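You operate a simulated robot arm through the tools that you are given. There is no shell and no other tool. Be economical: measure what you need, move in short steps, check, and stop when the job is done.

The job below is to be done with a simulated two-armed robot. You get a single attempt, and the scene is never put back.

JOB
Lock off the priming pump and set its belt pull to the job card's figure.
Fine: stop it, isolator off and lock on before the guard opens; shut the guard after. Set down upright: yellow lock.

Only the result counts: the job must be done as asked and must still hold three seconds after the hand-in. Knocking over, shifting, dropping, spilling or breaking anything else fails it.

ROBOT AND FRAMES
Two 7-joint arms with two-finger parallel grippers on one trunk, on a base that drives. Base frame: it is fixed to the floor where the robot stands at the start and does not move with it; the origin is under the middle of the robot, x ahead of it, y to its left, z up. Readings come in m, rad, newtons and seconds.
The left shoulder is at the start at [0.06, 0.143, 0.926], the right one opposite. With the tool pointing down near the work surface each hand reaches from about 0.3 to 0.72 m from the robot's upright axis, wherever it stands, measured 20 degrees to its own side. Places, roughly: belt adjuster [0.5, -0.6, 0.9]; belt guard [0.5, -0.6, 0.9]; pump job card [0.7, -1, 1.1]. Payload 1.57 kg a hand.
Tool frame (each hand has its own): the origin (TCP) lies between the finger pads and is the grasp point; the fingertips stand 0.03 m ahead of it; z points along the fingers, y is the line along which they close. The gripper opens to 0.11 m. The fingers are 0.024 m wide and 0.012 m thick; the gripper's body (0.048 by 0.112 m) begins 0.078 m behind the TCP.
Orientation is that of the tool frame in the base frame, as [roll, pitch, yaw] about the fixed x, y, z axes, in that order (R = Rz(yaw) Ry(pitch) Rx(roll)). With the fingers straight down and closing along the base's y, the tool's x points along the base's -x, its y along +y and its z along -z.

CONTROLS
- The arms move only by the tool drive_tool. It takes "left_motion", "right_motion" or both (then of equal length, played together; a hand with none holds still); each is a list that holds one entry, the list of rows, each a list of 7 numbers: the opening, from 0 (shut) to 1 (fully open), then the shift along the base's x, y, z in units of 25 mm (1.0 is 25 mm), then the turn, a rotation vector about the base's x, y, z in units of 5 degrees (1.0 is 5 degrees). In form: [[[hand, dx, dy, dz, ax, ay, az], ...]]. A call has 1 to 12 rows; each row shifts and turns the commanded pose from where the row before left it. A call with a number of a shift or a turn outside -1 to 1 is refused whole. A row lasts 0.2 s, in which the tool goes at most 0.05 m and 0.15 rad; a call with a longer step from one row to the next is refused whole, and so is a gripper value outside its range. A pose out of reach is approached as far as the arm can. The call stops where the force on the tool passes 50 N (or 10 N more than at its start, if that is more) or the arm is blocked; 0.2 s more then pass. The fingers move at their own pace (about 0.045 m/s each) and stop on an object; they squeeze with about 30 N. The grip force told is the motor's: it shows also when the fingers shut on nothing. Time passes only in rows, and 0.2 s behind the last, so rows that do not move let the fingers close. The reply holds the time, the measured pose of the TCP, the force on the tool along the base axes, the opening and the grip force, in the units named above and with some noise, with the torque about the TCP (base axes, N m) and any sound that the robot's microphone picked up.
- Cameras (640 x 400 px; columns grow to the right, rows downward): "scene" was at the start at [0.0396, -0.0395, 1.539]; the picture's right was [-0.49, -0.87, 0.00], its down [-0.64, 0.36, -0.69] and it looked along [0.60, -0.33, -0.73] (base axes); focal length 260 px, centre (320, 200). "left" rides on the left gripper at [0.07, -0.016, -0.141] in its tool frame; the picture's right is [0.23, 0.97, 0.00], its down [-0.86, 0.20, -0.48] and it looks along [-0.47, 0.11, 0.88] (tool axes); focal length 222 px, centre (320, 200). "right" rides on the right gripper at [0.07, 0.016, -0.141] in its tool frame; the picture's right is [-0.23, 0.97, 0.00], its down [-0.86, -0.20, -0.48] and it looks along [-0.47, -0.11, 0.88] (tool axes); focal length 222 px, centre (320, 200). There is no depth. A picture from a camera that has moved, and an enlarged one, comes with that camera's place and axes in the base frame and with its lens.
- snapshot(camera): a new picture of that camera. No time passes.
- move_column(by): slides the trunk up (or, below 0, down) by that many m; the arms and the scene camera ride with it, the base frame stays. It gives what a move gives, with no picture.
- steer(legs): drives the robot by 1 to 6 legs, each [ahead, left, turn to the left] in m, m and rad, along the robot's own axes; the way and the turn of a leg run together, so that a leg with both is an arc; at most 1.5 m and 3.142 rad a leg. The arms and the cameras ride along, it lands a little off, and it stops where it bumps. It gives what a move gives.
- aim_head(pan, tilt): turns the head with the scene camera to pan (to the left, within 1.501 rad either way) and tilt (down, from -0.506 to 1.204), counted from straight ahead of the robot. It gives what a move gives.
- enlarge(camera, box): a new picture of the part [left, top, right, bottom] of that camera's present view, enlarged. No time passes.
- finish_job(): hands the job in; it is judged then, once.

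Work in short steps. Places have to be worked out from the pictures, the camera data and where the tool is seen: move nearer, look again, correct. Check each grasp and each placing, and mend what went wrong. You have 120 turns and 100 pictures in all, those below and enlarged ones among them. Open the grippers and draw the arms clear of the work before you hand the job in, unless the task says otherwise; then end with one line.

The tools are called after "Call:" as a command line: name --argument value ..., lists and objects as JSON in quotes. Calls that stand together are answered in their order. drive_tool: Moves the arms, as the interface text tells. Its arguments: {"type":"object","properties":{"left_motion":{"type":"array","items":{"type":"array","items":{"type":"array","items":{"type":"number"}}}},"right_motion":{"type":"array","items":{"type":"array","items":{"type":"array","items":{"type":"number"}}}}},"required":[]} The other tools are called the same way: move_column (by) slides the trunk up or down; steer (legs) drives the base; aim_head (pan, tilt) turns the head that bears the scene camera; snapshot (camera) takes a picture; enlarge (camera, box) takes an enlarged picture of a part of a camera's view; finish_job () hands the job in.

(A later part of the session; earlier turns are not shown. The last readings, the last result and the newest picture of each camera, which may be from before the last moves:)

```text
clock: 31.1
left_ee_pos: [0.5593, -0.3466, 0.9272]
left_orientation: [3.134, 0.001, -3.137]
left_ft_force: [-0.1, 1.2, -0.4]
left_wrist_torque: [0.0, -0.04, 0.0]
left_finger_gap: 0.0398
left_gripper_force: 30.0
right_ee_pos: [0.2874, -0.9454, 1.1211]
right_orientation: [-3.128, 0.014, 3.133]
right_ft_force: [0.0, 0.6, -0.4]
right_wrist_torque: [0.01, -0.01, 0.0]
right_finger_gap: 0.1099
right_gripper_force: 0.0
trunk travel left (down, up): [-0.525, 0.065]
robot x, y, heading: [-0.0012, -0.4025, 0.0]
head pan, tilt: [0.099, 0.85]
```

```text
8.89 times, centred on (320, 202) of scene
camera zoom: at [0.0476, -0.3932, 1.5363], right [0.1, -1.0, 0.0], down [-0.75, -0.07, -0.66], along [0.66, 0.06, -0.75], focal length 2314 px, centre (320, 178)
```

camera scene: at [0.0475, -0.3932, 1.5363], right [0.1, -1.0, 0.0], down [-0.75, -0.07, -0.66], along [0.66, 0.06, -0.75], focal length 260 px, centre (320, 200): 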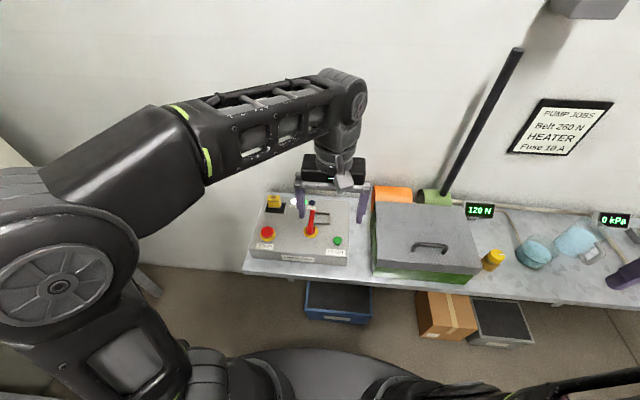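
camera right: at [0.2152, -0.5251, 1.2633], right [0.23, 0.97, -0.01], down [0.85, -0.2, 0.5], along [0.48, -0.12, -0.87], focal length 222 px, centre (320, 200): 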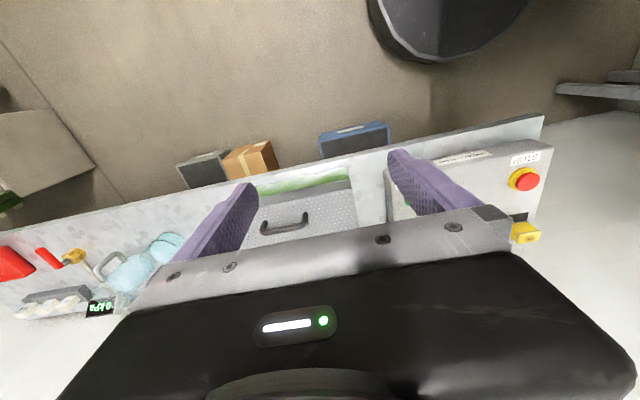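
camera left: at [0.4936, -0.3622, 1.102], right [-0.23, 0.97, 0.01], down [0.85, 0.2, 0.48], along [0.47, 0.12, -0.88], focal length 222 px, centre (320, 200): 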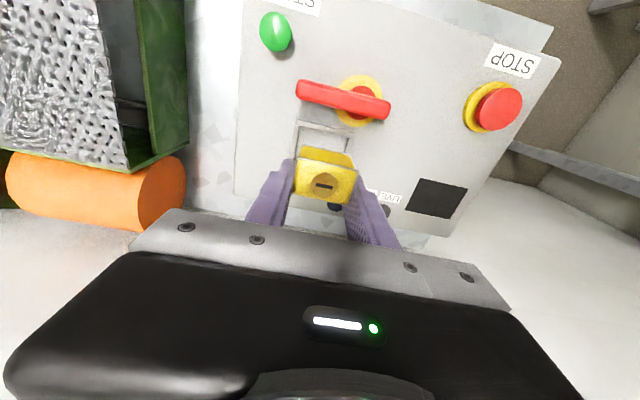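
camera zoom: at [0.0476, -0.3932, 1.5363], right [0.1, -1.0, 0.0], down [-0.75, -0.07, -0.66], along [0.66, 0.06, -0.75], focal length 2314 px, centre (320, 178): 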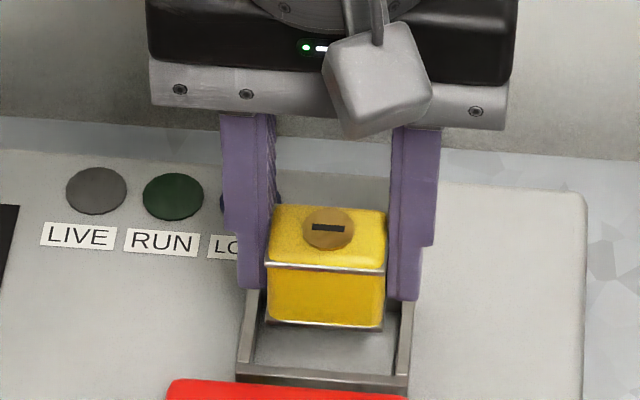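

The lock looks centred over the frame within a couple of mm. I lower slowly, watching the force and the height.

Call:
drive_tool --left_motion '[[[0, 0.05, 0, -0.3, 0, 0, 0], [0, 0, 0, -0.3, 0, 0, 0], [0, 0, 0, -0.15, 0, 0, 0], [0, 0, 0, 0, 0, 0, 0]]]'

Call:
enlarge --camera "left" --box '[240, 60, 420, 220]'

Call:
enlarge --camera "scene" --box '[290, 180, 350, 225]'

```text
clock: 32.1
left_ee_pos: [0.5595, -0.3461, 0.9114]
left_orientation: [3.137, 0.008, -3.138]
left_ft_force: [2.8, 2.3, 25.5]
left_wrist_torque: [-0.35, 0.52, -0.03]
left_finger_gap: 0.0397
left_gripper_force: 30.1
right_ee_pos: [0.2844, -0.9458, 1.1212]
right_orientation: [-3.127, 0.015, 3.132]
right_ft_force: [0.7, 0.1, -0.1]
right_wrist_torque: [-0.01, 0.01, 0.0]
right_finger_gap: 0.1102
right_gripper_force: 0.1
trunk travel left (down, up): [-0.525, 0.065]
robot x, y, heading: [-0.001, -0.4021, -0.002]
head pan, tilt: [0.099, 0.85]
```

```text
2.50 times, centred on (330, 140) of left
camera zoom: at [0.4891, -0.3626, 1.0506], right [-0.23, 0.97, 0.0], down [0.85, 0.2, 0.49], along [0.47, 0.12, -0.87], focal length 555 px, centre (295, 350)
```

zoom: 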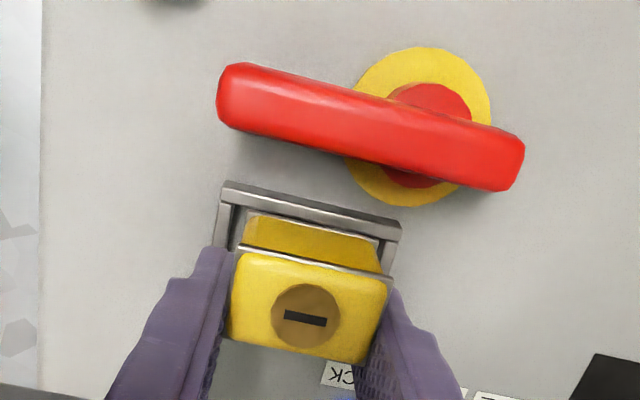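

```text
8.89 times, centred on (320, 202) of scene
camera zoom: at [0.0456, -0.393, 1.5367], right [0.1, -1.0, 0.0], down [-0.75, -0.07, -0.66], along [0.66, 0.06, -0.75], focal length 2314 px, centre (320, 178)
```

zoom: 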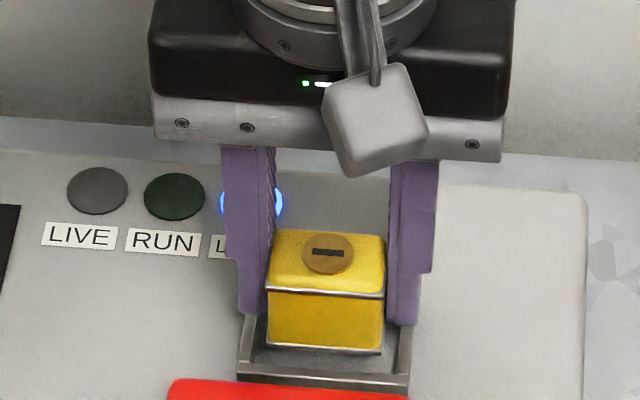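

The LOCK lamp is lit, but the contact is about 9 mm higher than on the mat, so the lock may be riding on a wall. The pictures show a gap in front, so I shift 4 mm towards -x and lower again.

Call:
drive_tool --left_motion '[[[0, 0, 0, 0.15, 0, 0, 0], [0, -0.16, 0, 0, 0, 0, 0], [0, 0, 0, -0.2, 0, 0, 0], [0, 0, 0, -0.1, 0, 0, 0], [0, 0, 0, 0, 0, 0, 0]]]'

Call:
enlarge --camera "left" --box '[240, 60, 420, 220]'

Call:
enlarge --camera "scene" --box '[290, 180, 350, 225]'

```text
clock: 33.3
left_ee_pos: [0.5549, -0.3468, 0.9041]
left_orientation: [3.134, 0.002, -3.138]
left_ft_force: [1.6, 1.2, 19.6]
left_wrist_torque: [-0.39, 0.27, 0.0]
left_finger_gap: 0.0398
left_gripper_force: 30.3
right_ee_pos: [0.2857, -0.9467, 1.1223]
right_orientation: [-3.128, 0.016, 3.134]
right_ft_force: [0.3, -0.3, -0.3]
right_wrist_torque: [-0.06, -0.01, 0.02]
right_finger_gap: 0.1099
right_gripper_force: 0.1
trunk travel left (down, up): [-0.525, 0.065]
robot x, y, heading: [-0.0035, -0.4028, -0.004]
head pan, tilt: [0.099, 0.85]
```

```text
2.50 times, centred on (330, 140) of left
camera zoom: at [0.4842, -0.3627, 1.0444], right [-0.23, 0.97, 0.01], down [0.85, 0.2, 0.48], along [0.47, 0.12, -0.88], focal length 555 px, centre (295, 350)
```

zoom: 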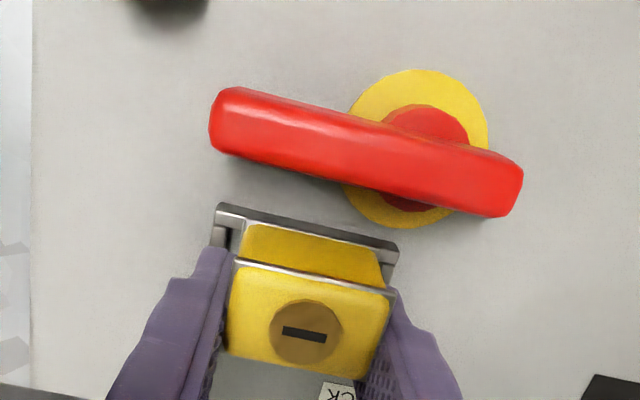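

```text
8.89 times, centred on (320, 202) of scene
camera zoom: at [0.046, -0.3932, 1.5363], right [0.1, -1.0, 0.0], down [-0.75, -0.07, -0.66], along [0.66, 0.06, -0.75], focal length 2314 px, centre (320, 178)
```

zoom: 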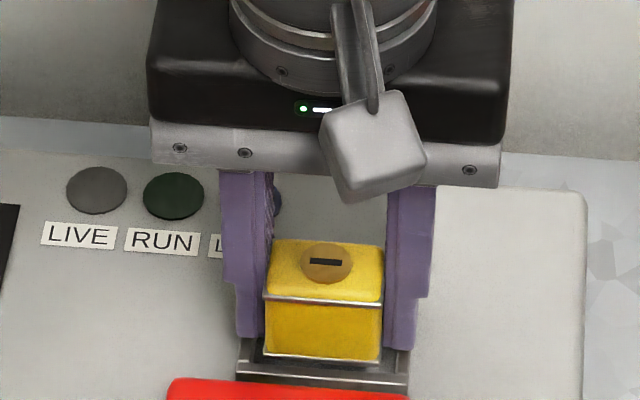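

Now it is about 7 mm lower but the LOCK lamp seems off. I nudge 2.5 mm back towards +x under light pressure and look at lamp and height.

Call:
drive_tool --left_motion '[[[0, 0.05, 0, 0, 0, 0, 0], [0, 0.05, 0, 0, 0, 0, 0], [0, 0, 0, -0.05, 0, 0, 0], [0, 0, 0, 0, 0, 0, 0]]]'

Call:
enlarge --camera "scene" --box '[290, 180, 350, 225]'

```text
clock: 34.3
left_ee_pos: [0.5563, -0.3458, 0.9046]
left_orientation: [3.134, 0.002, -3.138]
left_ft_force: [-7.7, 0.5, 20.4]
left_wrist_torque: [-0.33, 0.59, -0.12]
left_finger_gap: 0.0396
left_gripper_force: 29.8
right_ee_pos: [0.2834, -0.9453, 1.1222]
right_orientation: [-3.126, 0.017, 3.131]
right_ft_force: [0.5, 0.6, 0.6]
right_wrist_torque: [-0.01, -0.03, -0.02]
right_finger_gap: 0.11
right_gripper_force: 0.0
trunk travel left (down, up): [-0.525, 0.065]
robot x, y, heading: [-0.0015, -0.4031, -0.005]
head pan, tilt: [0.099, 0.85]
```

```text
8.89 times, centred on (320, 202) of scene
camera zoom: at [0.0447, -0.3933, 1.5365], right [0.1, -1.0, 0.0], down [-0.75, -0.07, -0.66], along [0.66, 0.06, -0.75], focal length 2314 px, centre (320, 178)
```

zoom: 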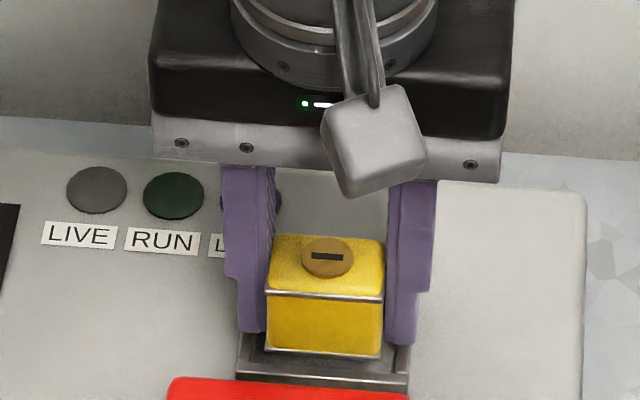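

It meets resistance in +x, so it is now down between the walls. I ease the pressure, release the lock, back up, and look at lock and lamp.

Call:
drive_tool --left_motion '[[[0, -0.06, 0, 0.05, 0, 0, 0], [0.6, 0, 0, 0, 0, 0, 0], [0.6, 0, 0, 0, 0, 0, 0], [0.6, 0, 0, 0.5, 0, 0, 0], [0.6, 0, 0, 1, 0, 0, 0], [0.6, 0, 0, 1, 0, 0, 0], [0.6, 0, 0, 1, 0, 0, 0], [0.6, 0, 0.5, 1, 0, 0, 0], [0.6, 0, 1, 0, 0, 0, 0], [0.6, 0, 1, 0, 0, 0, 0], [0.6, 0, 1, 0, 0, 0, 0]]]'

Call:
enlarge --camera "scene" --box '[280, 175, 360, 235]'

Call:
snapshot --camera "left"

```text
clock: 36.7
left_ee_pos: [0.5576, -0.2575, 1.0176]
left_orientation: [3.136, 0.002, -3.141]
left_ft_force: [0.3, 0.4, -0.1]
left_wrist_torque: [-0.02, 0.0, -0.02]
left_finger_gap: 0.0657
left_gripper_force: 0.0
right_ee_pos: [0.287, -0.9461, 1.122]
right_orientation: [-3.125, 0.016, 3.134]
right_ft_force: [-0.3, 0.0, -0.3]
right_wrist_torque: [-0.03, 0.0, 0.01]
right_finger_gap: 0.1102
right_gripper_force: 0.1
trunk travel left (down, up): [-0.525, 0.065]
robot x, y, heading: [0.0001, -0.4, -0.002]
head pan, tilt: [0.099, 0.85]
```

```text
6.67 times, centred on (320, 205) of scene
camera zoom: at [0.0475, -0.3927, 1.5363], right [0.1, -1.0, 0.0], down [-0.75, -0.07, -0.66], along [0.66, 0.06, -0.75], focal length 1735 px, centre (320, 167)
```

zoom: 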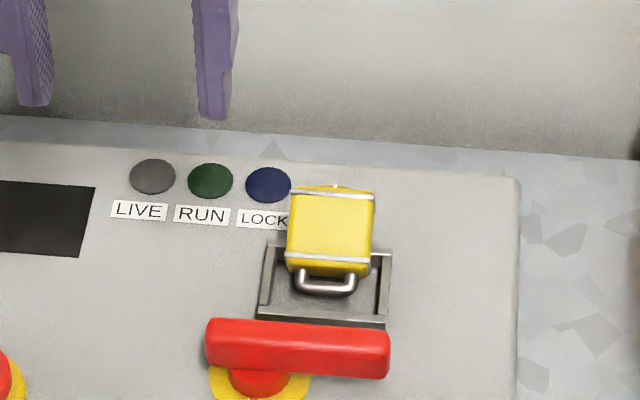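

```text
57 pictures are left
camera left: at [0.4867, -0.2751, 1.1566], right [-0.23, 0.97, 0.01], down [0.85, 0.2, 0.48], along [0.47, 0.12, -0.88], focal length 222 px, centre (320, 200)
```

left: 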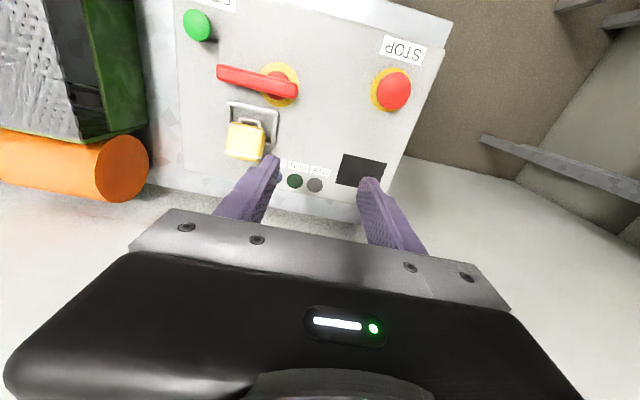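

The lock is actually a padlock with its shackle underneath, and it has tipped backward over the rear wall. The earlier lit position, [0.5595, -0.346] at TCP 0.911, was the right seat. I look closely at how it lies.

Call:
enlarge --camera "left" --box '[200, 80, 310, 180]'

Call:
enlarge --camera "scene" --box '[300, 190, 350, 227]'

Call:
snapshot --camera "right"

```text
4.00 times, centred on (255, 130) of left
camera zoom: at [0.4867, -0.2751, 1.1566], right [-0.23, 0.97, 0.01], down [0.85, 0.2, 0.48], along [0.47, 0.12, -0.88], focal length 888 px, centre (580, 480)
```

zoom: 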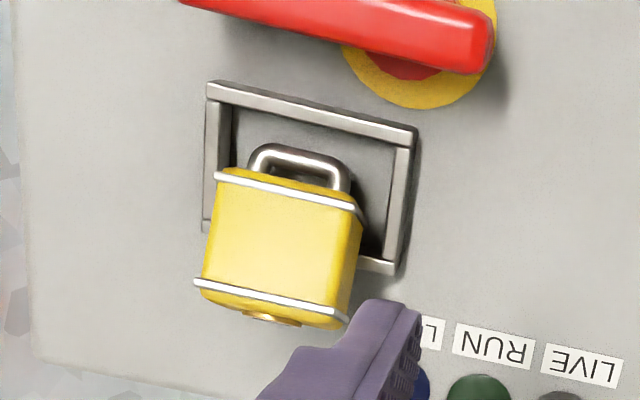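

```text
10.81 times, centred on (325, 208) of scene
camera zoom: at [0.0475, -0.3927, 1.5363], right [0.1, -1.0, 0.0], down [-0.75, -0.07, -0.66], along [0.66, 0.06, -0.75], focal length 2814 px, centre (266, 108)
```

zoom: 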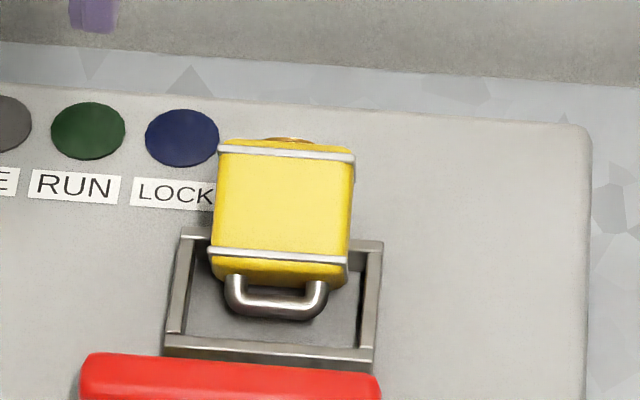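

```text
54 pictures are left
camera right: at [0.2133, -0.9265, 1.2631], right [0.24, 0.97, -0.01], down [0.85, -0.2, 0.49], along [0.48, -0.13, -0.87], focal length 222 px, centre (320, 200)
```

right: 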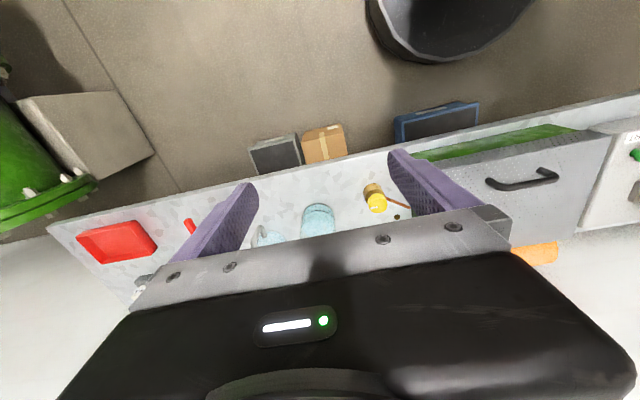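

The lock leans back about 45–50° over the rear wall, with its centre near [0.587, -0.346, 0.877]. I move above it to grip its sides just behind the rear wall.

Call:
drive_tool --left_motion '[[[0.65, 0.36, -0.885, -0.5, 0, 0, 0], [0.65, 0.36, -0.885, -0.5, 0, 0, 0], [0.65, 0.36, -0.885, -0.5, 0, 0, 0], [0.65, 0.36, -0.885, -0.5, 0, 0, 0], [0.65, 0, 0, 0, 0, 0, 0]]]'

Call:
enlarge --camera "left" --box '[220, 70, 420, 230]'

Call:
enlarge --camera "scene" --box '[290, 165, 360, 220]'

```text
clock: 37.9
left_ee_pos: [0.5936, -0.3469, 0.9668]
left_orientation: [3.135, 0.002, -3.14]
left_ft_force: [0.8, 0.4, -1.0]
left_wrist_torque: [0.0, 0.03, 0.02]
left_finger_gap: 0.0712
left_gripper_force: 0.1
right_ee_pos: [0.2869, -0.9461, 1.1204]
right_orientation: [-3.127, 0.016, 3.133]
right_ft_force: [-0.2, -0.5, 0.2]
right_wrist_torque: [0.02, 0.0, -0.03]
right_finger_gap: 0.1101
right_gripper_force: 0.1
trunk travel left (down, up): [-0.525, 0.065]
robot x, y, heading: [0.0001, -0.4006, -0.004]
head pan, tilt: [0.099, 0.85]
```

```text
2.50 times, centred on (320, 150) of left
camera zoom: at [0.5226, -0.364, 1.1067], right [-0.23, 0.97, 0.01], down [0.85, 0.2, 0.48], along [0.47, 0.12, -0.88], focal length 555 px, centre (320, 325)
```

zoom: 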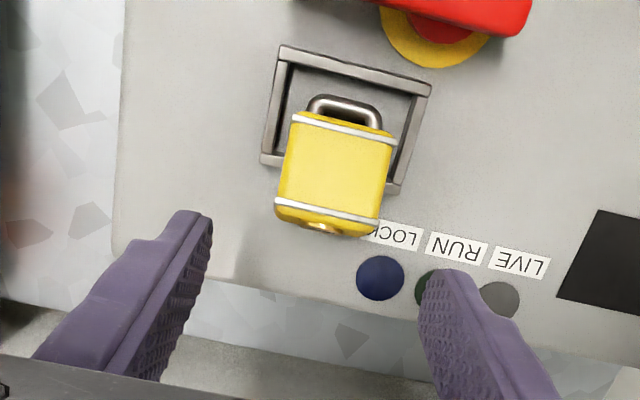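

```text
7.27 times, centred on (325, 192) of scene
camera zoom: at [0.0473, -0.393, 1.5363], right [0.1, -1.0, 0.0], down [-0.75, -0.07, -0.66], along [0.66, 0.06, -0.75], focal length 1893 px, centre (284, 254)
```

zoom: 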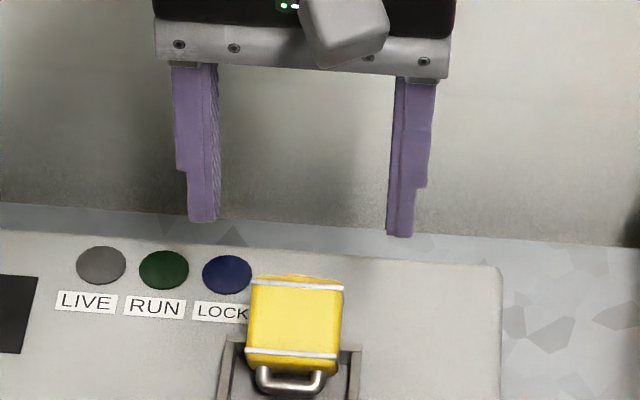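

The lock turns out to lie nearly flat (about 10° up). I pre-tilt the tool 25° towards -x so the uprighting turn of about 80° ends at a workable wrist tilt, and check before descending.

Call:
drive_tool --left_motion '[[[0.65, 0.07, 0.08, 0, 0, 1, 0], [0.65, 0.07, 0, 0, 0, 1, 0], [0.65, 0.07, 0, 0, 0, 1, 0], [0.65, 0.07, 0, 0, 0, 1, 0], [0.65, 0, 0, -0.6, 0, 1, 0], [0.65, 0, 0, -0.8, 0, 0, 0], [0.65, 0, 0, 0, 0, 0, 0]]]'

Call:
enlarge --camera "left" --box '[220, 70, 420, 230]'

Call:
enlarge --camera "scene" --box '[290, 165, 360, 220]'

```text
clock: 39.5
left_ee_pos: [0.5942, -0.3454, 0.9456]
left_orientation: [3.134, -0.086, -3.138]
left_ft_force: [-0.4, -0.1, 0.6]
left_wrist_torque: [-0.02, -0.02, -0.02]
left_finger_gap: 0.0715
left_gripper_force: 0.0
left hand out of reach, approached as far as the arm can: row 2, 3, 4, 5
right_ee_pos: [0.2868, -0.9472, 1.1205]
right_orientation: [-3.128, 0.015, 3.132]
right_ft_force: [0.1, -0.1, -0.9]
right_wrist_torque: [0.01, -0.04, 0.0]
right_finger_gap: 0.1099
right_gripper_force: 0.0
trunk travel left (down, up): [-0.525, 0.065]
robot x, y, heading: [0.0011, -0.4006, -0.005]
head pan, tilt: [0.099, 0.85]
```

```text
2.50 times, centred on (320, 150) of left
camera zoom: at [0.5365, -0.3619, 1.0921], right [-0.23, 0.97, 0.03], down [0.89, 0.2, 0.41], along [0.39, 0.12, -0.91], focal length 555 px, centre (320, 325)
```

zoom: 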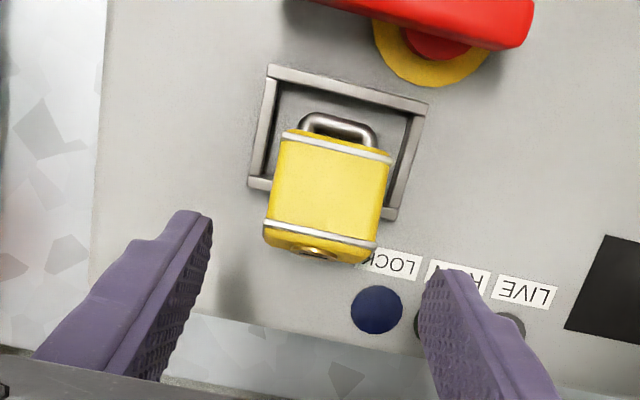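

```text
7.27 times, centred on (325, 192) of scene
camera zoom: at [0.0474, -0.3932, 1.5363], right [0.1, -1.0, 0.0], down [-0.75, -0.07, -0.66], along [0.66, 0.06, -0.75], focal length 1893 px, centre (284, 254)
```

zoom: 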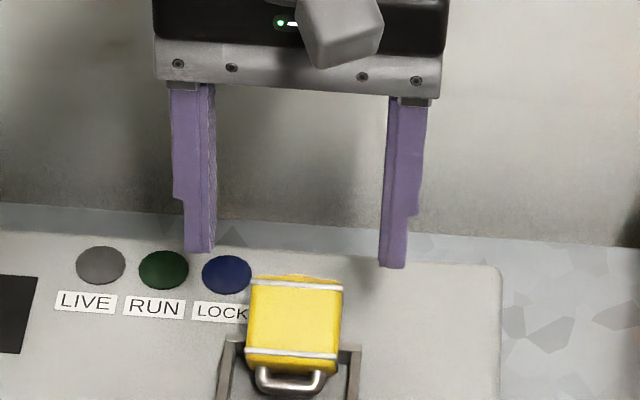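

The pre-tilt is limited by reach. The floor in front is clear (bins start at x ≈ 0.48), so I raise the hand and drive 0.12 m forward for the grasp.

Call:
drive_tool --left_motion '[[[0.65, -0.8, 0, 1, 0, -0.5, 0], [0.65, -1, 0, 1, 0, -0.5, 0], [0.65, -1, 0, 1, 0, 0, 0], [0.65, -1, 0, 1, 0, 0, 0], [0.65, -1, 0, 0, 0, 0, 0], [0.65, 0, 0, 0, 0, 0, 0]]]'

Call:
steer --legs '[[0.12, 0, 0]]'

Call:
snapshot --camera "scene"

```text
clock: 40.9
left_ee_pos: [0.4753, -0.3448, 1.0453]
left_orientation: [3.133, 0.002, -3.137]
left_ft_force: [-0.1, 0.9, 1.8]
left_wrist_torque: [0.02, 0.01, -0.01]
left_finger_gap: 0.0713
left_gripper_force: 0.1
right_ee_pos: [0.2879, -0.9478, 1.1214]
right_orientation: [-3.128, 0.015, 3.133]
right_ft_force: [0.1, 0.5, 0.2]
right_wrist_torque: [-0.02, 0.02, 0.01]
right_finger_gap: 0.1099
right_gripper_force: 0.1
trunk travel left (down, up): [-0.525, 0.065]
robot x, y, heading: [-0.0013, -0.3994, -0.003]
head pan, tilt: [0.099, 0.85]
```

```text
clock: 42.1
left_ee_pos: [0.5978, -0.3438, 1.045]
left_orientation: [3.135, 0.0, -3.138]
left_ft_force: [0.8, -0.2, -0.3]
left_wrist_torque: [-0.02, 0.04, -0.02]
left_finger_gap: 0.0714
left_gripper_force: 0.1
right_ee_pos: [0.4087, -0.9455, 1.1205]
right_orientation: [-3.127, 0.014, 3.136]
right_ft_force: [0.0, 0.2, -0.2]
right_wrist_torque: [-0.01, 0.06, -0.01]
right_finger_gap: 0.1098
right_gripper_force: 0.1
trunk travel left (down, up): [-0.525, 0.065]
robot x, y, heading: [0.1217, -0.4024, 0.004]
head pan, tilt: [0.099, 0.85]
```

```text
49 pictures are left
camera scene: at [0.1703, -0.3934, 1.5362], right [0.1, -1.0, 0.0], down [-0.75, -0.07, -0.66], along [0.66, 0.07, -0.75], focal length 260 px, centre (320, 200)
```

scene: 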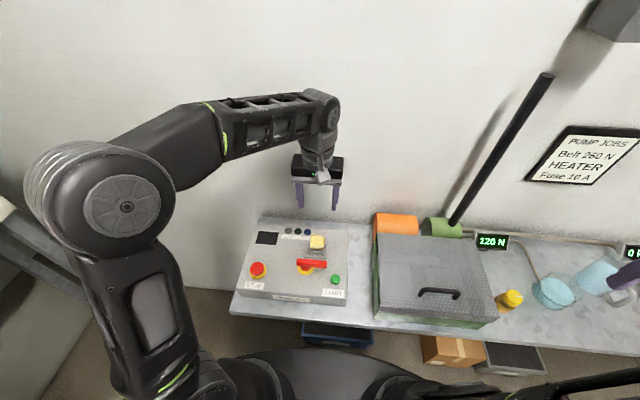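

Clear. Now I tilt 30° and come down to z 0.945 above the lock.

Call:
drive_tool --left_motion '[[[0.65, 0.05, 0, -0.6, 0, 1, 0], [0.65, 0.05, 0, -0.6, 0, 1, 0], [0.65, 0.05, 0, -0.6, 0, 1, 0], [0.65, 0, 0, -0.6, 0, 1, 0], [0.65, 0, 0, -0.6, 0, 1, 0], [0.65, 0, 0, -0.6, 0, 1, 0], [0.65, 0, 0, -0.4, 0, 0, 0], [0.65, 0, 0, 0, 0, 0, 0]]]'

Call:
enlarge --camera "left" --box '[220, 50, 420, 230]'

Call:
enlarge --camera "scene" --box '[280, 200, 360, 275]'

```text
clock: 44.0
left_ee_pos: [0.5992, -0.3439, 0.999]
left_orientation: [3.131, -0.216, -3.138]
left_ft_force: [0.6, -0.7, 0.4]
left_wrist_torque: [-0.01, -0.02, -0.03]
left_finger_gap: 0.0714
left_gripper_force: 0.0
left hand out of reach, approached as far as the arm can: row 3, 4, 5, 6
right_ee_pos: [0.4078, -0.9457, 1.1223]
right_orientation: [-3.128, 0.017, 3.135]
right_ft_force: [0.2, -0.2, 0.1]
right_wrist_torque: [-0.01, 0.02, 0.02]
right_finger_gap: 0.1098
right_gripper_force: 0.1
trunk travel left (down, up): [-0.525, 0.065]
robot x, y, heading: [0.1207, -0.4017, -0.0]
head pan, tilt: [0.099, 0.85]
```

```text
2.22 times, centred on (320, 140) of left
camera zoom: at [0.5609, -0.3617, 1.1504], right [-0.22, 0.97, 0.06], down [0.94, 0.2, 0.29], along [0.27, 0.12, -0.96], focal length 494 px, centre (320, 333)
```

zoom: 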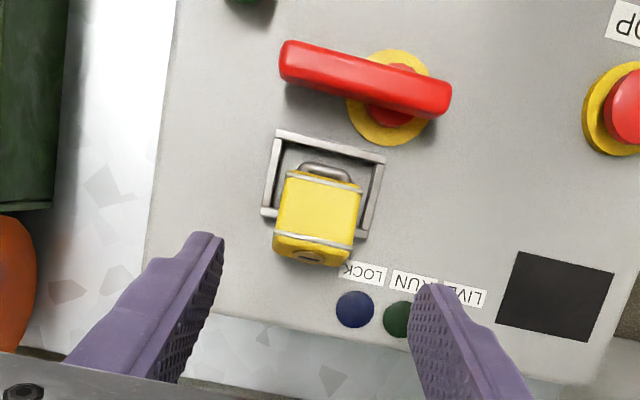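

```text
5.33 times, centred on (320, 238) of scene
camera zoom: at [0.1682, -0.3933, 1.5363], right [0.1, -1.0, 0.0], down [-0.75, -0.07, -0.66], along [0.66, 0.07, -0.75], focal length 1388 px, centre (320, 0)
```

zoom: 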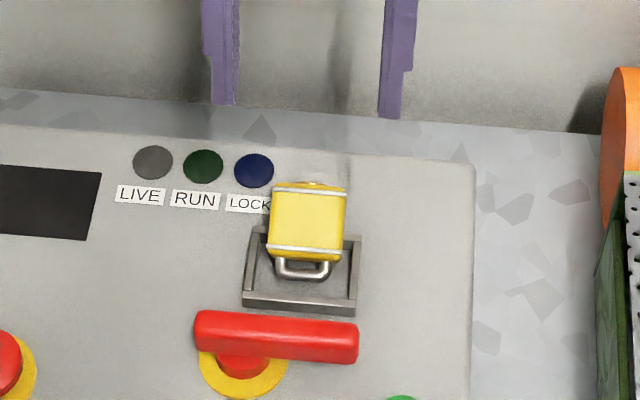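

I get about 12° of tilt. The lock leans about 25° above flat, so a turn of roughly 65° is needed, which is fine. I descend most of the way.

Call:
drive_tool --left_motion '[[[0.65, 0, -0.04, -1, 0, -0.3, 0], [0.65, 0, 0, -1, 0, -0.3, 0], [0.65, 0, 0, -0.8, 0, -0.3, 0], [0.65, 0, 0, 0, 0, 0, 0]]]'

Call:
enlarge --camera "left" --box '[220, 50, 420, 230]'

Call:
enlarge --camera "scene" --box '[280, 200, 360, 275]'

```text
clock: 45.0
left_ee_pos: [0.599, -0.3455, 0.9279]
left_orientation: [3.134, -0.137, -3.138]
left_ft_force: [0.1, -0.4, -0.4]
left_wrist_torque: [-0.01, 0.02, -0.02]
left_finger_gap: 0.0717
left_gripper_force: 0.1
right_ee_pos: [0.409, -0.9454, 1.121]
right_orientation: [-3.127, 0.016, 3.134]
right_ft_force: [-0.4, -0.3, 0.3]
right_wrist_torque: [-0.01, 0.01, 0.02]
right_finger_gap: 0.11
right_gripper_force: 0.0
trunk travel left (down, up): [-0.525, 0.065]
robot x, y, heading: [0.1213, -0.4007, -0.0]
head pan, tilt: [0.099, 0.85]
```

```text
2.22 times, centred on (320, 140) of left
camera zoom: at [0.549, -0.3627, 1.0764], right [-0.23, 0.97, 0.04], down [0.91, 0.2, 0.36], along [0.34, 0.12, -0.93], focal length 494 px, centre (320, 333)
```

zoom: 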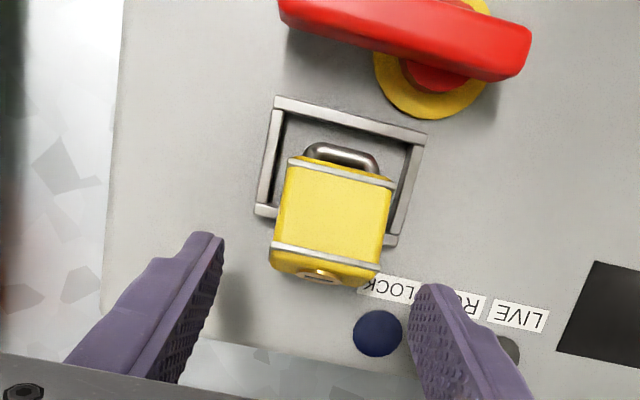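

```text
5.33 times, centred on (320, 238) of scene
camera zoom: at [0.1683, -0.3933, 1.5363], right [0.1, -1.0, 0.0], down [-0.75, -0.07, -0.66], along [0.66, 0.07, -0.75], focal length 1388 px, centre (320, 0)
```

zoom: 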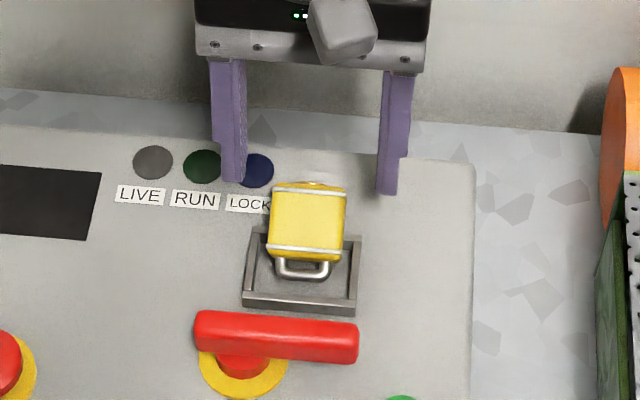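

The fingers straddle the lock. I descend to z 0.899 and close.

Call:
drive_tool --left_motion '[[[0.65, 0, 0, -0.6, 0, 0, 0], [0.65, -0.05, 0, -0.55, 0, 0, 0], [0.65, 0, 0, 0, 0, 0, 0], [0, 0, 0, 0, 0, 0, 0], [0, 0, 0, 0, 0, 0, 0], [0, 0, 0, 0, 0, 0, 0], [0, 0, 0, 0, 0, 0, 0]]]'

Call:
drive_tool --left_motion '[[[0, 0, 0, 0.3, 0, 0, 0], [0, 0, 0, 0.6, 0, 0, 0], [0, 0, 0, 1, 0, 0, 0], [0, 0, 0, 1, 0, 0, 0]]]'

Call:
enlarge --camera "scene" --box '[280, 180, 360, 260]'

Call:
snapshot --camera "left"

```text
clock: 46.5
left_ee_pos: [0.5984, -0.3454, 0.8986]
left_orientation: [3.134, -0.14, -3.139]
left_ft_force: [-0.7, 0.6, -1.5]
left_wrist_torque: [-0.02, -0.05, -0.01]
left_finger_gap: 0.0399
left_gripper_force: 30.5
right_ee_pos: [0.4085, -0.9466, 1.1217]
right_orientation: [-3.127, 0.016, 3.135]
right_ft_force: [0.4, 0.2, 0.5]
right_wrist_torque: [0.0, 0.02, -0.06]
right_finger_gap: 0.1102
right_gripper_force: 0.0
trunk travel left (down, up): [-0.525, 0.065]
robot x, y, heading: [0.1185, -0.3983, -0.002]
head pan, tilt: [0.099, 0.85]
```

```text
clock: 47.5
left_ee_pos: [0.5977, -0.3443, 0.9719]
left_orientation: [3.135, -0.136, -3.139]
left_ft_force: [1.1, -0.2, -0.6]
left_wrist_torque: [-0.02, -0.06, -0.03]
left_finger_gap: 0.0396
left_gripper_force: 29.9
right_ee_pos: [0.4077, -0.9452, 1.1217]
right_orientation: [-3.127, 0.016, 3.136]
right_ft_force: [0.4, -0.4, 0.1]
right_wrist_torque: [0.0, 0.0, 0.01]
right_finger_gap: 0.1101
right_gripper_force: 0.1
trunk travel left (down, up): [-0.525, 0.065]
robot x, y, heading: [0.1194, -0.3978, -0.002]
head pan, tilt: [0.099, 0.85]
```

```text
5.00 times, centred on (320, 220) of scene
camera zoom: at [0.1681, -0.3933, 1.5363], right [0.1, -1.0, 0.0], down [-0.75, -0.07, -0.66], along [0.66, 0.07, -0.75], focal length 1302 px, centre (320, 100)
```

zoom: 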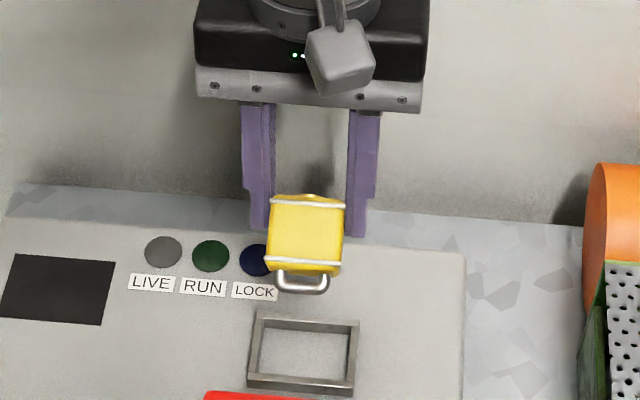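

```text
43 pictures are left
camera left: at [0.5484, -0.3619, 1.1201], right [-0.23, 0.97, 0.04], down [0.91, 0.2, 0.36], along [0.34, 0.12, -0.93], focal length 222 px, centre (320, 200)
```

left: 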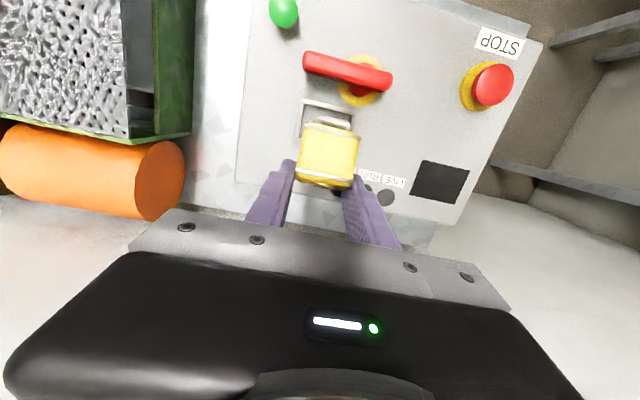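

Grasped. I raise a bit and rotate the tool 60° so the keyhole comes up.

Call:
drive_tool --left_motion '[[[0, 0, 0, 0.5, 0, -1, 0], [0, -0.1, 0, 0.5, 0, -1, 0], [0, -0.1, 0, 0.4, 0, -1, 0], [0, -0.1, 0, 0, 0, -1, 0], [0, -0.1, 0, 0, 0, -1, 0], [0, -0.1, 0, 0, 0, -1, 0], [0, -0.1, 0, 0, 0, -1, 0], [0, -0.1, 0, 0, 0, -1, 0], [0, -0.1, 0, 0, 0, -1, 0], [0, -0.1, 0, 0, 0, -1, 0], [0, 0, 0, 0, 0, -1, 0], [0, 0, 0, 0, 0, -1, 0]]]'

Call:
enlarge --camera "scene" --box '[270, 170, 370, 260]'

Call:
snapshot --camera "left"

```text
clock: 50.1
left_ee_pos: [0.5767, -0.345, 1.0075]
left_orientation: [3.14, 0.91, -3.136]
left_ft_force: [0.6, 0.5, -1.9]
left_wrist_torque: [-0.03, 0.01, -0.02]
left_finger_gap: 0.0399
left_gripper_force: 29.7
right_ee_pos: [0.4086, -0.9454, 1.1207]
right_orientation: [-3.128, 0.016, 3.135]
right_ft_force: [0.3, 0.0, 0.0]
right_wrist_torque: [0.01, 0.0, 0.0]
right_finger_gap: 0.1098
right_gripper_force: 0.1
trunk travel left (down, up): [-0.525, 0.065]
robot x, y, heading: [0.1216, -0.4021, -0.002]
head pan, tilt: [0.099, 0.85]
```

```text
4.44 times, centred on (320, 215) of scene
camera zoom: at [0.1683, -0.3934, 1.5363], right [0.1, -1.0, 0.0], down [-0.75, -0.07, -0.66], along [0.66, 0.07, -0.75], focal length 1157 px, centre (320, 133)
```

zoom: 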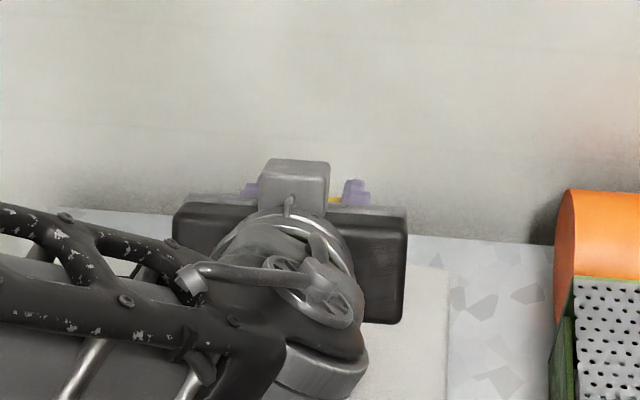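

```text
41 pictures are left
camera left: at [0.421, -0.3627, 1.0374], right [-0.15, 0.97, -0.18], down [0.15, 0.2, 0.97], along [0.98, 0.12, -0.17], focal length 222 px, centre (320, 200)
```

left: 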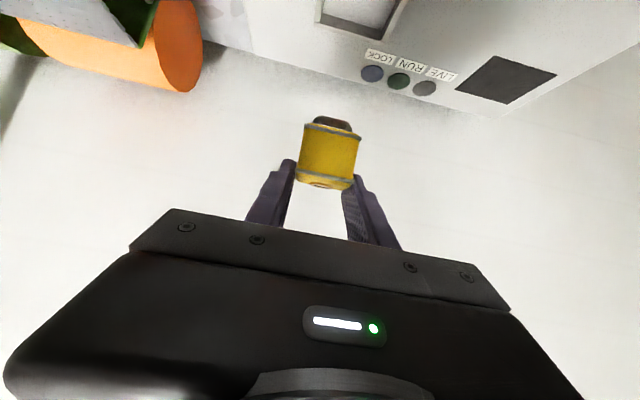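

The lock is now roughly upright as seen horizontally by the left camera. I zoom to judge the remaining tilt.

Call:
enlarge --camera "left" --box '[280, 100, 380, 200]'

```text
4.00 times, centred on (330, 150) of left
camera zoom: at [0.421, -0.3627, 1.0374], right [-0.15, 0.97, -0.18], down [0.15, 0.2, 0.97], along [0.98, 0.12, -0.17], focal length 888 px, centre (280, 400)
```

zoom: 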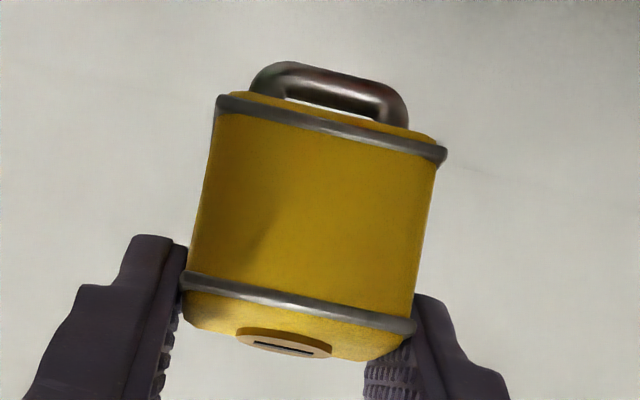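

It still leans a few degrees to +x. I correct 5°, then move to about TCP [0.550, -0.347, 0.93], which puts the lock centre above the lit seat near [0.560, -0.346].

Call:
drive_tool --left_motion '[[[0, -0.3, -0.04, 0, 0, -1, 0], [0, -0.4, -0.04, -0.4, 0, 0, 0], [0, -0.37, 0, -0.7, 0, 0, 0], [0, 0, 0, -0.9, 0, 0, 0], [0, 0, 0, -0.9, 0, 0, 0], [0, 0, 0, 0, 0, 0, 0]]]'

Call:
enlarge --camera "left" --box '[260, 60, 400, 200]'

Call:
enlarge --camera "scene" --box '[280, 190, 380, 265]'

```text
clock: 51.5
left_ee_pos: [0.5742, -0.3696, 0.9408]
left_orientation: [3.136, 0.997, -3.135]
left_ft_force: [0.3, 0.5, -1.0]
left_wrist_torque: [0.0, 0.0, 0.01]
left_finger_gap: 0.0399
left_gripper_force: 29.7
left hand out of reach, approached as far as the arm can: row 1, 2, 3, 5
right_ee_pos: [0.4078, -0.9472, 1.1207]
right_orientation: [-3.127, 0.017, 3.133]
right_ft_force: [0.2, 0.1, 0.1]
right_wrist_torque: [0.03, 0.01, 0.01]
right_finger_gap: 0.11
right_gripper_force: 0.0
trunk travel left (down, up): [-0.525, 0.065]
robot x, y, heading: [0.1212, -0.3987, -0.002]
head pan, tilt: [0.099, 0.85]
```

```text
2.86 times, centred on (330, 130) of left
camera zoom: at [0.4181, -0.387, 0.9582], right [-0.13, 0.97, -0.19], down [0.06, 0.2, 0.98], along [0.99, 0.12, -0.09], focal length 635 px, centre (291, 400)
```

zoom: 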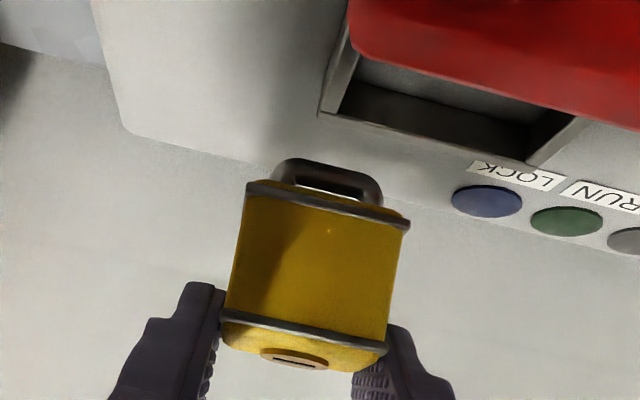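

```text
5.33 times, centred on (330, 228) of scene
camera zoom: at [0.1681, -0.3931, 1.5363], right [0.1, -1.0, 0.0], down [-0.75, -0.07, -0.66], along [0.66, 0.07, -0.75], focal length 1388 px, centre (267, 53)
```

zoom: 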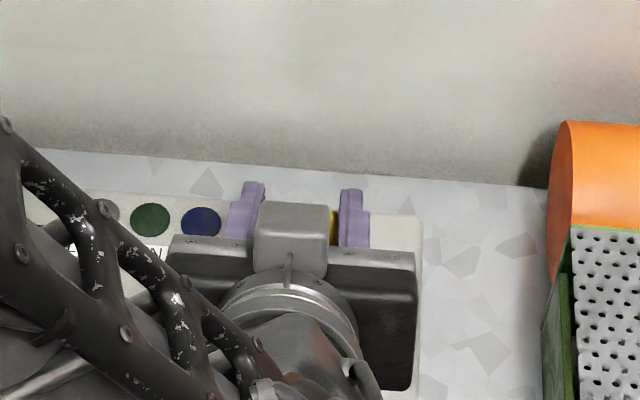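

The arm is too folded here. I lift 8 cm and back the robot off 0.1 m before placing.

Call:
drive_tool --left_motion '[[[0, 0, 0, 1, 0, 0, 0], [0, 0, 0, 1, 0, 0, 0], [0, 0, 0, 1, 0, 0, 0], [0, 0, 0, 0.6, 0, 0, 0]]]'

Call:
steer --legs '[[-0.12, 0, 0]]'

```text
clock: 52.5
left_ee_pos: [0.5746, -0.3697, 1.0324]
left_orientation: [3.139, 0.996, -3.138]
left_ft_force: [0.2, 0.0, -1.7]
left_wrist_torque: [-0.02, 0.02, -0.01]
left_finger_gap: 0.0396
left_gripper_force: 30.2
right_ee_pos: [0.4084, -0.9473, 1.1203]
right_orientation: [-3.127, 0.015, 3.134]
right_ft_force: [0.0, -0.5, 0.3]
right_wrist_torque: [-0.04, 0.03, -0.03]
right_finger_gap: 0.1102
right_gripper_force: 0.0
trunk travel left (down, up): [-0.525, 0.065]
robot x, y, heading: [0.1196, -0.4031, 0.0]
head pan, tilt: [0.099, 0.85]
```

```text
clock: 53.8
left_ee_pos: [0.4534, -0.3704, 1.0333]
left_orientation: [3.14, 0.998, -3.134]
left_ft_force: [-0.9, -0.3, -0.4]
left_wrist_torque: [-0.01, 0.03, -0.01]
left_finger_gap: 0.0397
left_gripper_force: 29.5
right_ee_pos: [0.2866, -0.9461, 1.1217]
right_orientation: [-3.127, 0.015, 3.137]
right_ft_force: [-1.2, 0.2, 0.1]
right_wrist_torque: [-0.01, -0.04, -0.05]
right_finger_gap: 0.11
right_gripper_force: 0.0
trunk travel left (down, up): [-0.525, 0.065]
robot x, y, heading: [0.0008, -0.4016, -0.001]
head pan, tilt: [0.099, 0.85]
```

Now I carry the lock to TCP [0.550, -0.347] and down to z 0.945.

Call:
drive_tool --left_motion '[[[0, 0.96, 0.23, 0, 0, 0, 0], [0, 0.96, 0.23, 0, 0, 0, 0], [0, 0.96, 0.23, 0, 0, 0, 0], [0, 0.96, 0.23, -0.5, 0, 0, 0], [0, 0, 0, -1, 0, 0, 0], [0, 0, 0, -1, 0, 0, 0], [0, 0, 0, -1, 0, 0, 0], [0, 0, 0, 0, 0, 0, 0]]]'

Call:
enlarge --camera "left" --box '[250, 40, 410, 200]'

Call:
enlarge --camera "scene" --box '[280, 170, 360, 230]'

```text
clock: 55.6
left_ee_pos: [0.5507, -0.3468, 0.9443]
left_orientation: [3.14, 0.997, -3.135]
left_ft_force: [0.5, 0.6, -1.6]
left_wrist_torque: [0.02, 0.03, 0.0]
left_finger_gap: 0.0395
left_gripper_force: 30.1
right_ee_pos: [0.289, -0.946, 1.1226]
right_orientation: [-3.128, 0.016, 3.134]
right_ft_force: [-0.1, 0.5, 0.2]
right_wrist_torque: [-0.01, 0.01, 0.0]
right_finger_gap: 0.11
right_gripper_force: 0.0
trunk travel left (down, up): [-0.525, 0.065]
robot x, y, heading: [-0.0034, -0.4006, 0.001]
head pan, tilt: [0.099, 0.85]
```

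```text
2.50 times, centred on (330, 120) of left
camera zoom: at [0.3941, -0.3637, 0.9615], right [-0.13, 0.97, -0.19], down [0.06, 0.2, 0.98], along [0.99, 0.12, -0.09], focal length 555 px, centre (295, 400)
```

zoom: 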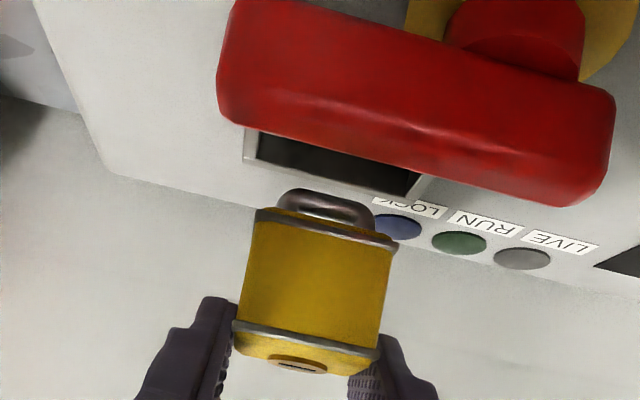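

```text
6.67 times, centred on (320, 200) of scene
camera zoom: at [0.0481, -0.3932, 1.5363], right [0.1, -1.0, 0.0], down [-0.75, -0.07, -0.66], along [0.66, 0.07, -0.75], focal length 1735 px, centre (320, 200)
```

zoom: 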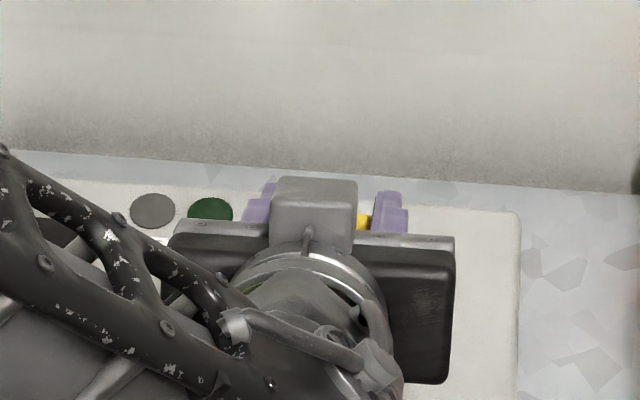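

The lock looks within about 3° of upright. I trim 2°, shift x by -2 mm and y by +2 mm, and descend to just above the expected contact.

Call:
drive_tool --left_motion '[[[0, -0.08, 0.07, -0.3, 0, -0.4, 0], [0, 0, 0, -0.3, 0, 0, 0], [0, 0, 0, -0.15, 0, 0, 0], [0, 0, 0, 0, 0, 0, 0]]]'

Call:
drive_tool --left_motion '[[[0, 0, 0, -0.1, 0, 0, 0], [0, 0, 0, 0, 0, 0, 0]]]'

Call:
drive_tool --left_motion '[[[0, 0, 0, -0.08, 0, 0, 0], [0, 0, 0, 0, 0, 0, 0]]]'

Call:
snapshot --camera "left"

```text
clock: 56.6
left_ee_pos: [0.548, -0.3436, 0.9254]
left_orientation: [3.141, 1.032, -3.134]
left_ft_force: [-0.3, -0.3, -0.6]
left_wrist_torque: [-0.02, -0.02, 0.01]
left_finger_gap: 0.0398
left_gripper_force: 29.8
right_ee_pos: [0.2879, -0.9463, 1.1217]
right_orientation: [-3.127, 0.015, 3.135]
right_ft_force: [0.0, -0.2, -0.2]
right_wrist_torque: [0.02, 0.0, -0.02]
right_finger_gap: 0.1098
right_gripper_force: 0.0
trunk travel left (down, up): [-0.525, 0.065]
robot x, y, heading: [-0.0005, -0.4012, 0.001]
head pan, tilt: [0.099, 0.85]
```

```text
clock: 57.2
left_ee_pos: [0.5484, -0.3445, 0.9239]
left_orientation: [-3.141, 1.033, -3.133]
left_ft_force: [0.0, -0.1, -1.2]
left_wrist_torque: [-0.01, -0.03, 0.04]
left_finger_gap: 0.0396
left_gripper_force: 29.9
right_ee_pos: [0.288, -0.9459, 1.1213]
right_orientation: [-3.128, 0.016, 3.133]
right_ft_force: [1.1, -0.5, 0.1]
right_wrist_torque: [0.01, -0.02, -0.02]
right_finger_gap: 0.1099
right_gripper_force: 0.0
trunk travel left (down, up): [-0.525, 0.065]
robot x, y, heading: [0.0013, -0.4031, 0.003]
head pan, tilt: [0.099, 0.85]
```

```text
clock: 57.8
left_ee_pos: [0.5494, -0.344, 0.9212]
left_orientation: [3.14, 1.032, -3.136]
left_ft_force: [-0.2, 0.0, -1.3]
left_wrist_torque: [-0.01, -0.01, 0.0]
left_finger_gap: 0.0396
left_gripper_force: 30.2
right_ee_pos: [0.2882, -0.9462, 1.1216]
right_orientation: [-3.127, 0.015, 3.136]
right_ft_force: [-0.3, 0.0, -0.1]
right_wrist_torque: [0.0, -0.01, -0.03]
right_finger_gap: 0.1097
right_gripper_force: 0.1
trunk travel left (down, up): [-0.525, 0.065]
robot x, y, heading: [0.0004, -0.4005, -0.001]
head pan, tilt: [0.099, 0.85]
```

```text
35 pictures are left
camera left: at [0.3919, -0.3618, 0.9327], right [-0.12, 0.97, -0.19], down [0.03, 0.2, 0.98], along [0.99, 0.12, -0.05], focal length 222 px, centre (320, 200)
```

left: 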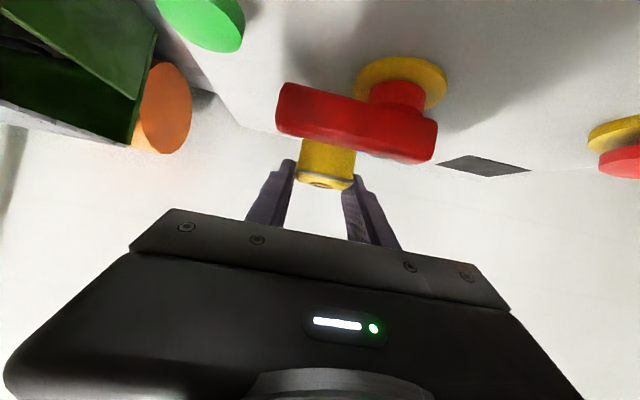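

No contact yet at z 0.921. I keep easing down in small steps until the force rises.

Call:
drive_tool --left_motion '[[[0, 0, 0, -0.1, 0, 0, 0], [0, 0, 0, 0, 0, 0, 0]]]'

Call:
drive_tool --left_motion '[[[0, 0, 0, -0.08, 0, 0, 0], [0, 0, 0, 0, 0, 0, 0]]]'

```text
clock: 58.4
left_ee_pos: [0.5493, -0.3437, 0.9189]
left_orientation: [3.141, 1.032, -3.136]
left_ft_force: [0.3, 0.5, 0.0]
left_wrist_torque: [-0.05, 0.03, -0.04]
left_finger_gap: 0.0393
left_gripper_force: 30.0
right_ee_pos: [0.2891, -0.9459, 1.1207]
right_orientation: [-3.127, 0.016, 3.136]
right_ft_force: [0.8, 0.3, 0.0]
right_wrist_torque: [-0.01, 0.01, 0.04]
right_finger_gap: 0.1098
right_gripper_force: 0.1
trunk travel left (down, up): [-0.525, 0.065]
robot x, y, heading: [-0.0035, -0.3979, 0.002]
head pan, tilt: [0.099, 0.85]
```

```text
clock: 59.0
left_ee_pos: [0.549, -0.3445, 0.919]
left_orientation: [3.139, 1.038, -3.135]
left_ft_force: [-2.3, -0.2, 12.7]
left_wrist_torque: [-0.01, 0.22, -0.02]
left_finger_gap: 0.0398
left_gripper_force: 29.4
right_ee_pos: [0.2872, -0.9473, 1.1229]
right_orientation: [-3.127, 0.016, 3.134]
right_ft_force: [-0.6, 0.1, -0.7]
right_wrist_torque: [0.01, 0.02, -0.03]
right_finger_gap: 0.11
right_gripper_force: 0.0
trunk travel left (down, up): [-0.525, 0.065]
robot x, y, heading: [-0.0013, -0.4011, -0.001]
head pan, tilt: [0.099, 0.85]
```

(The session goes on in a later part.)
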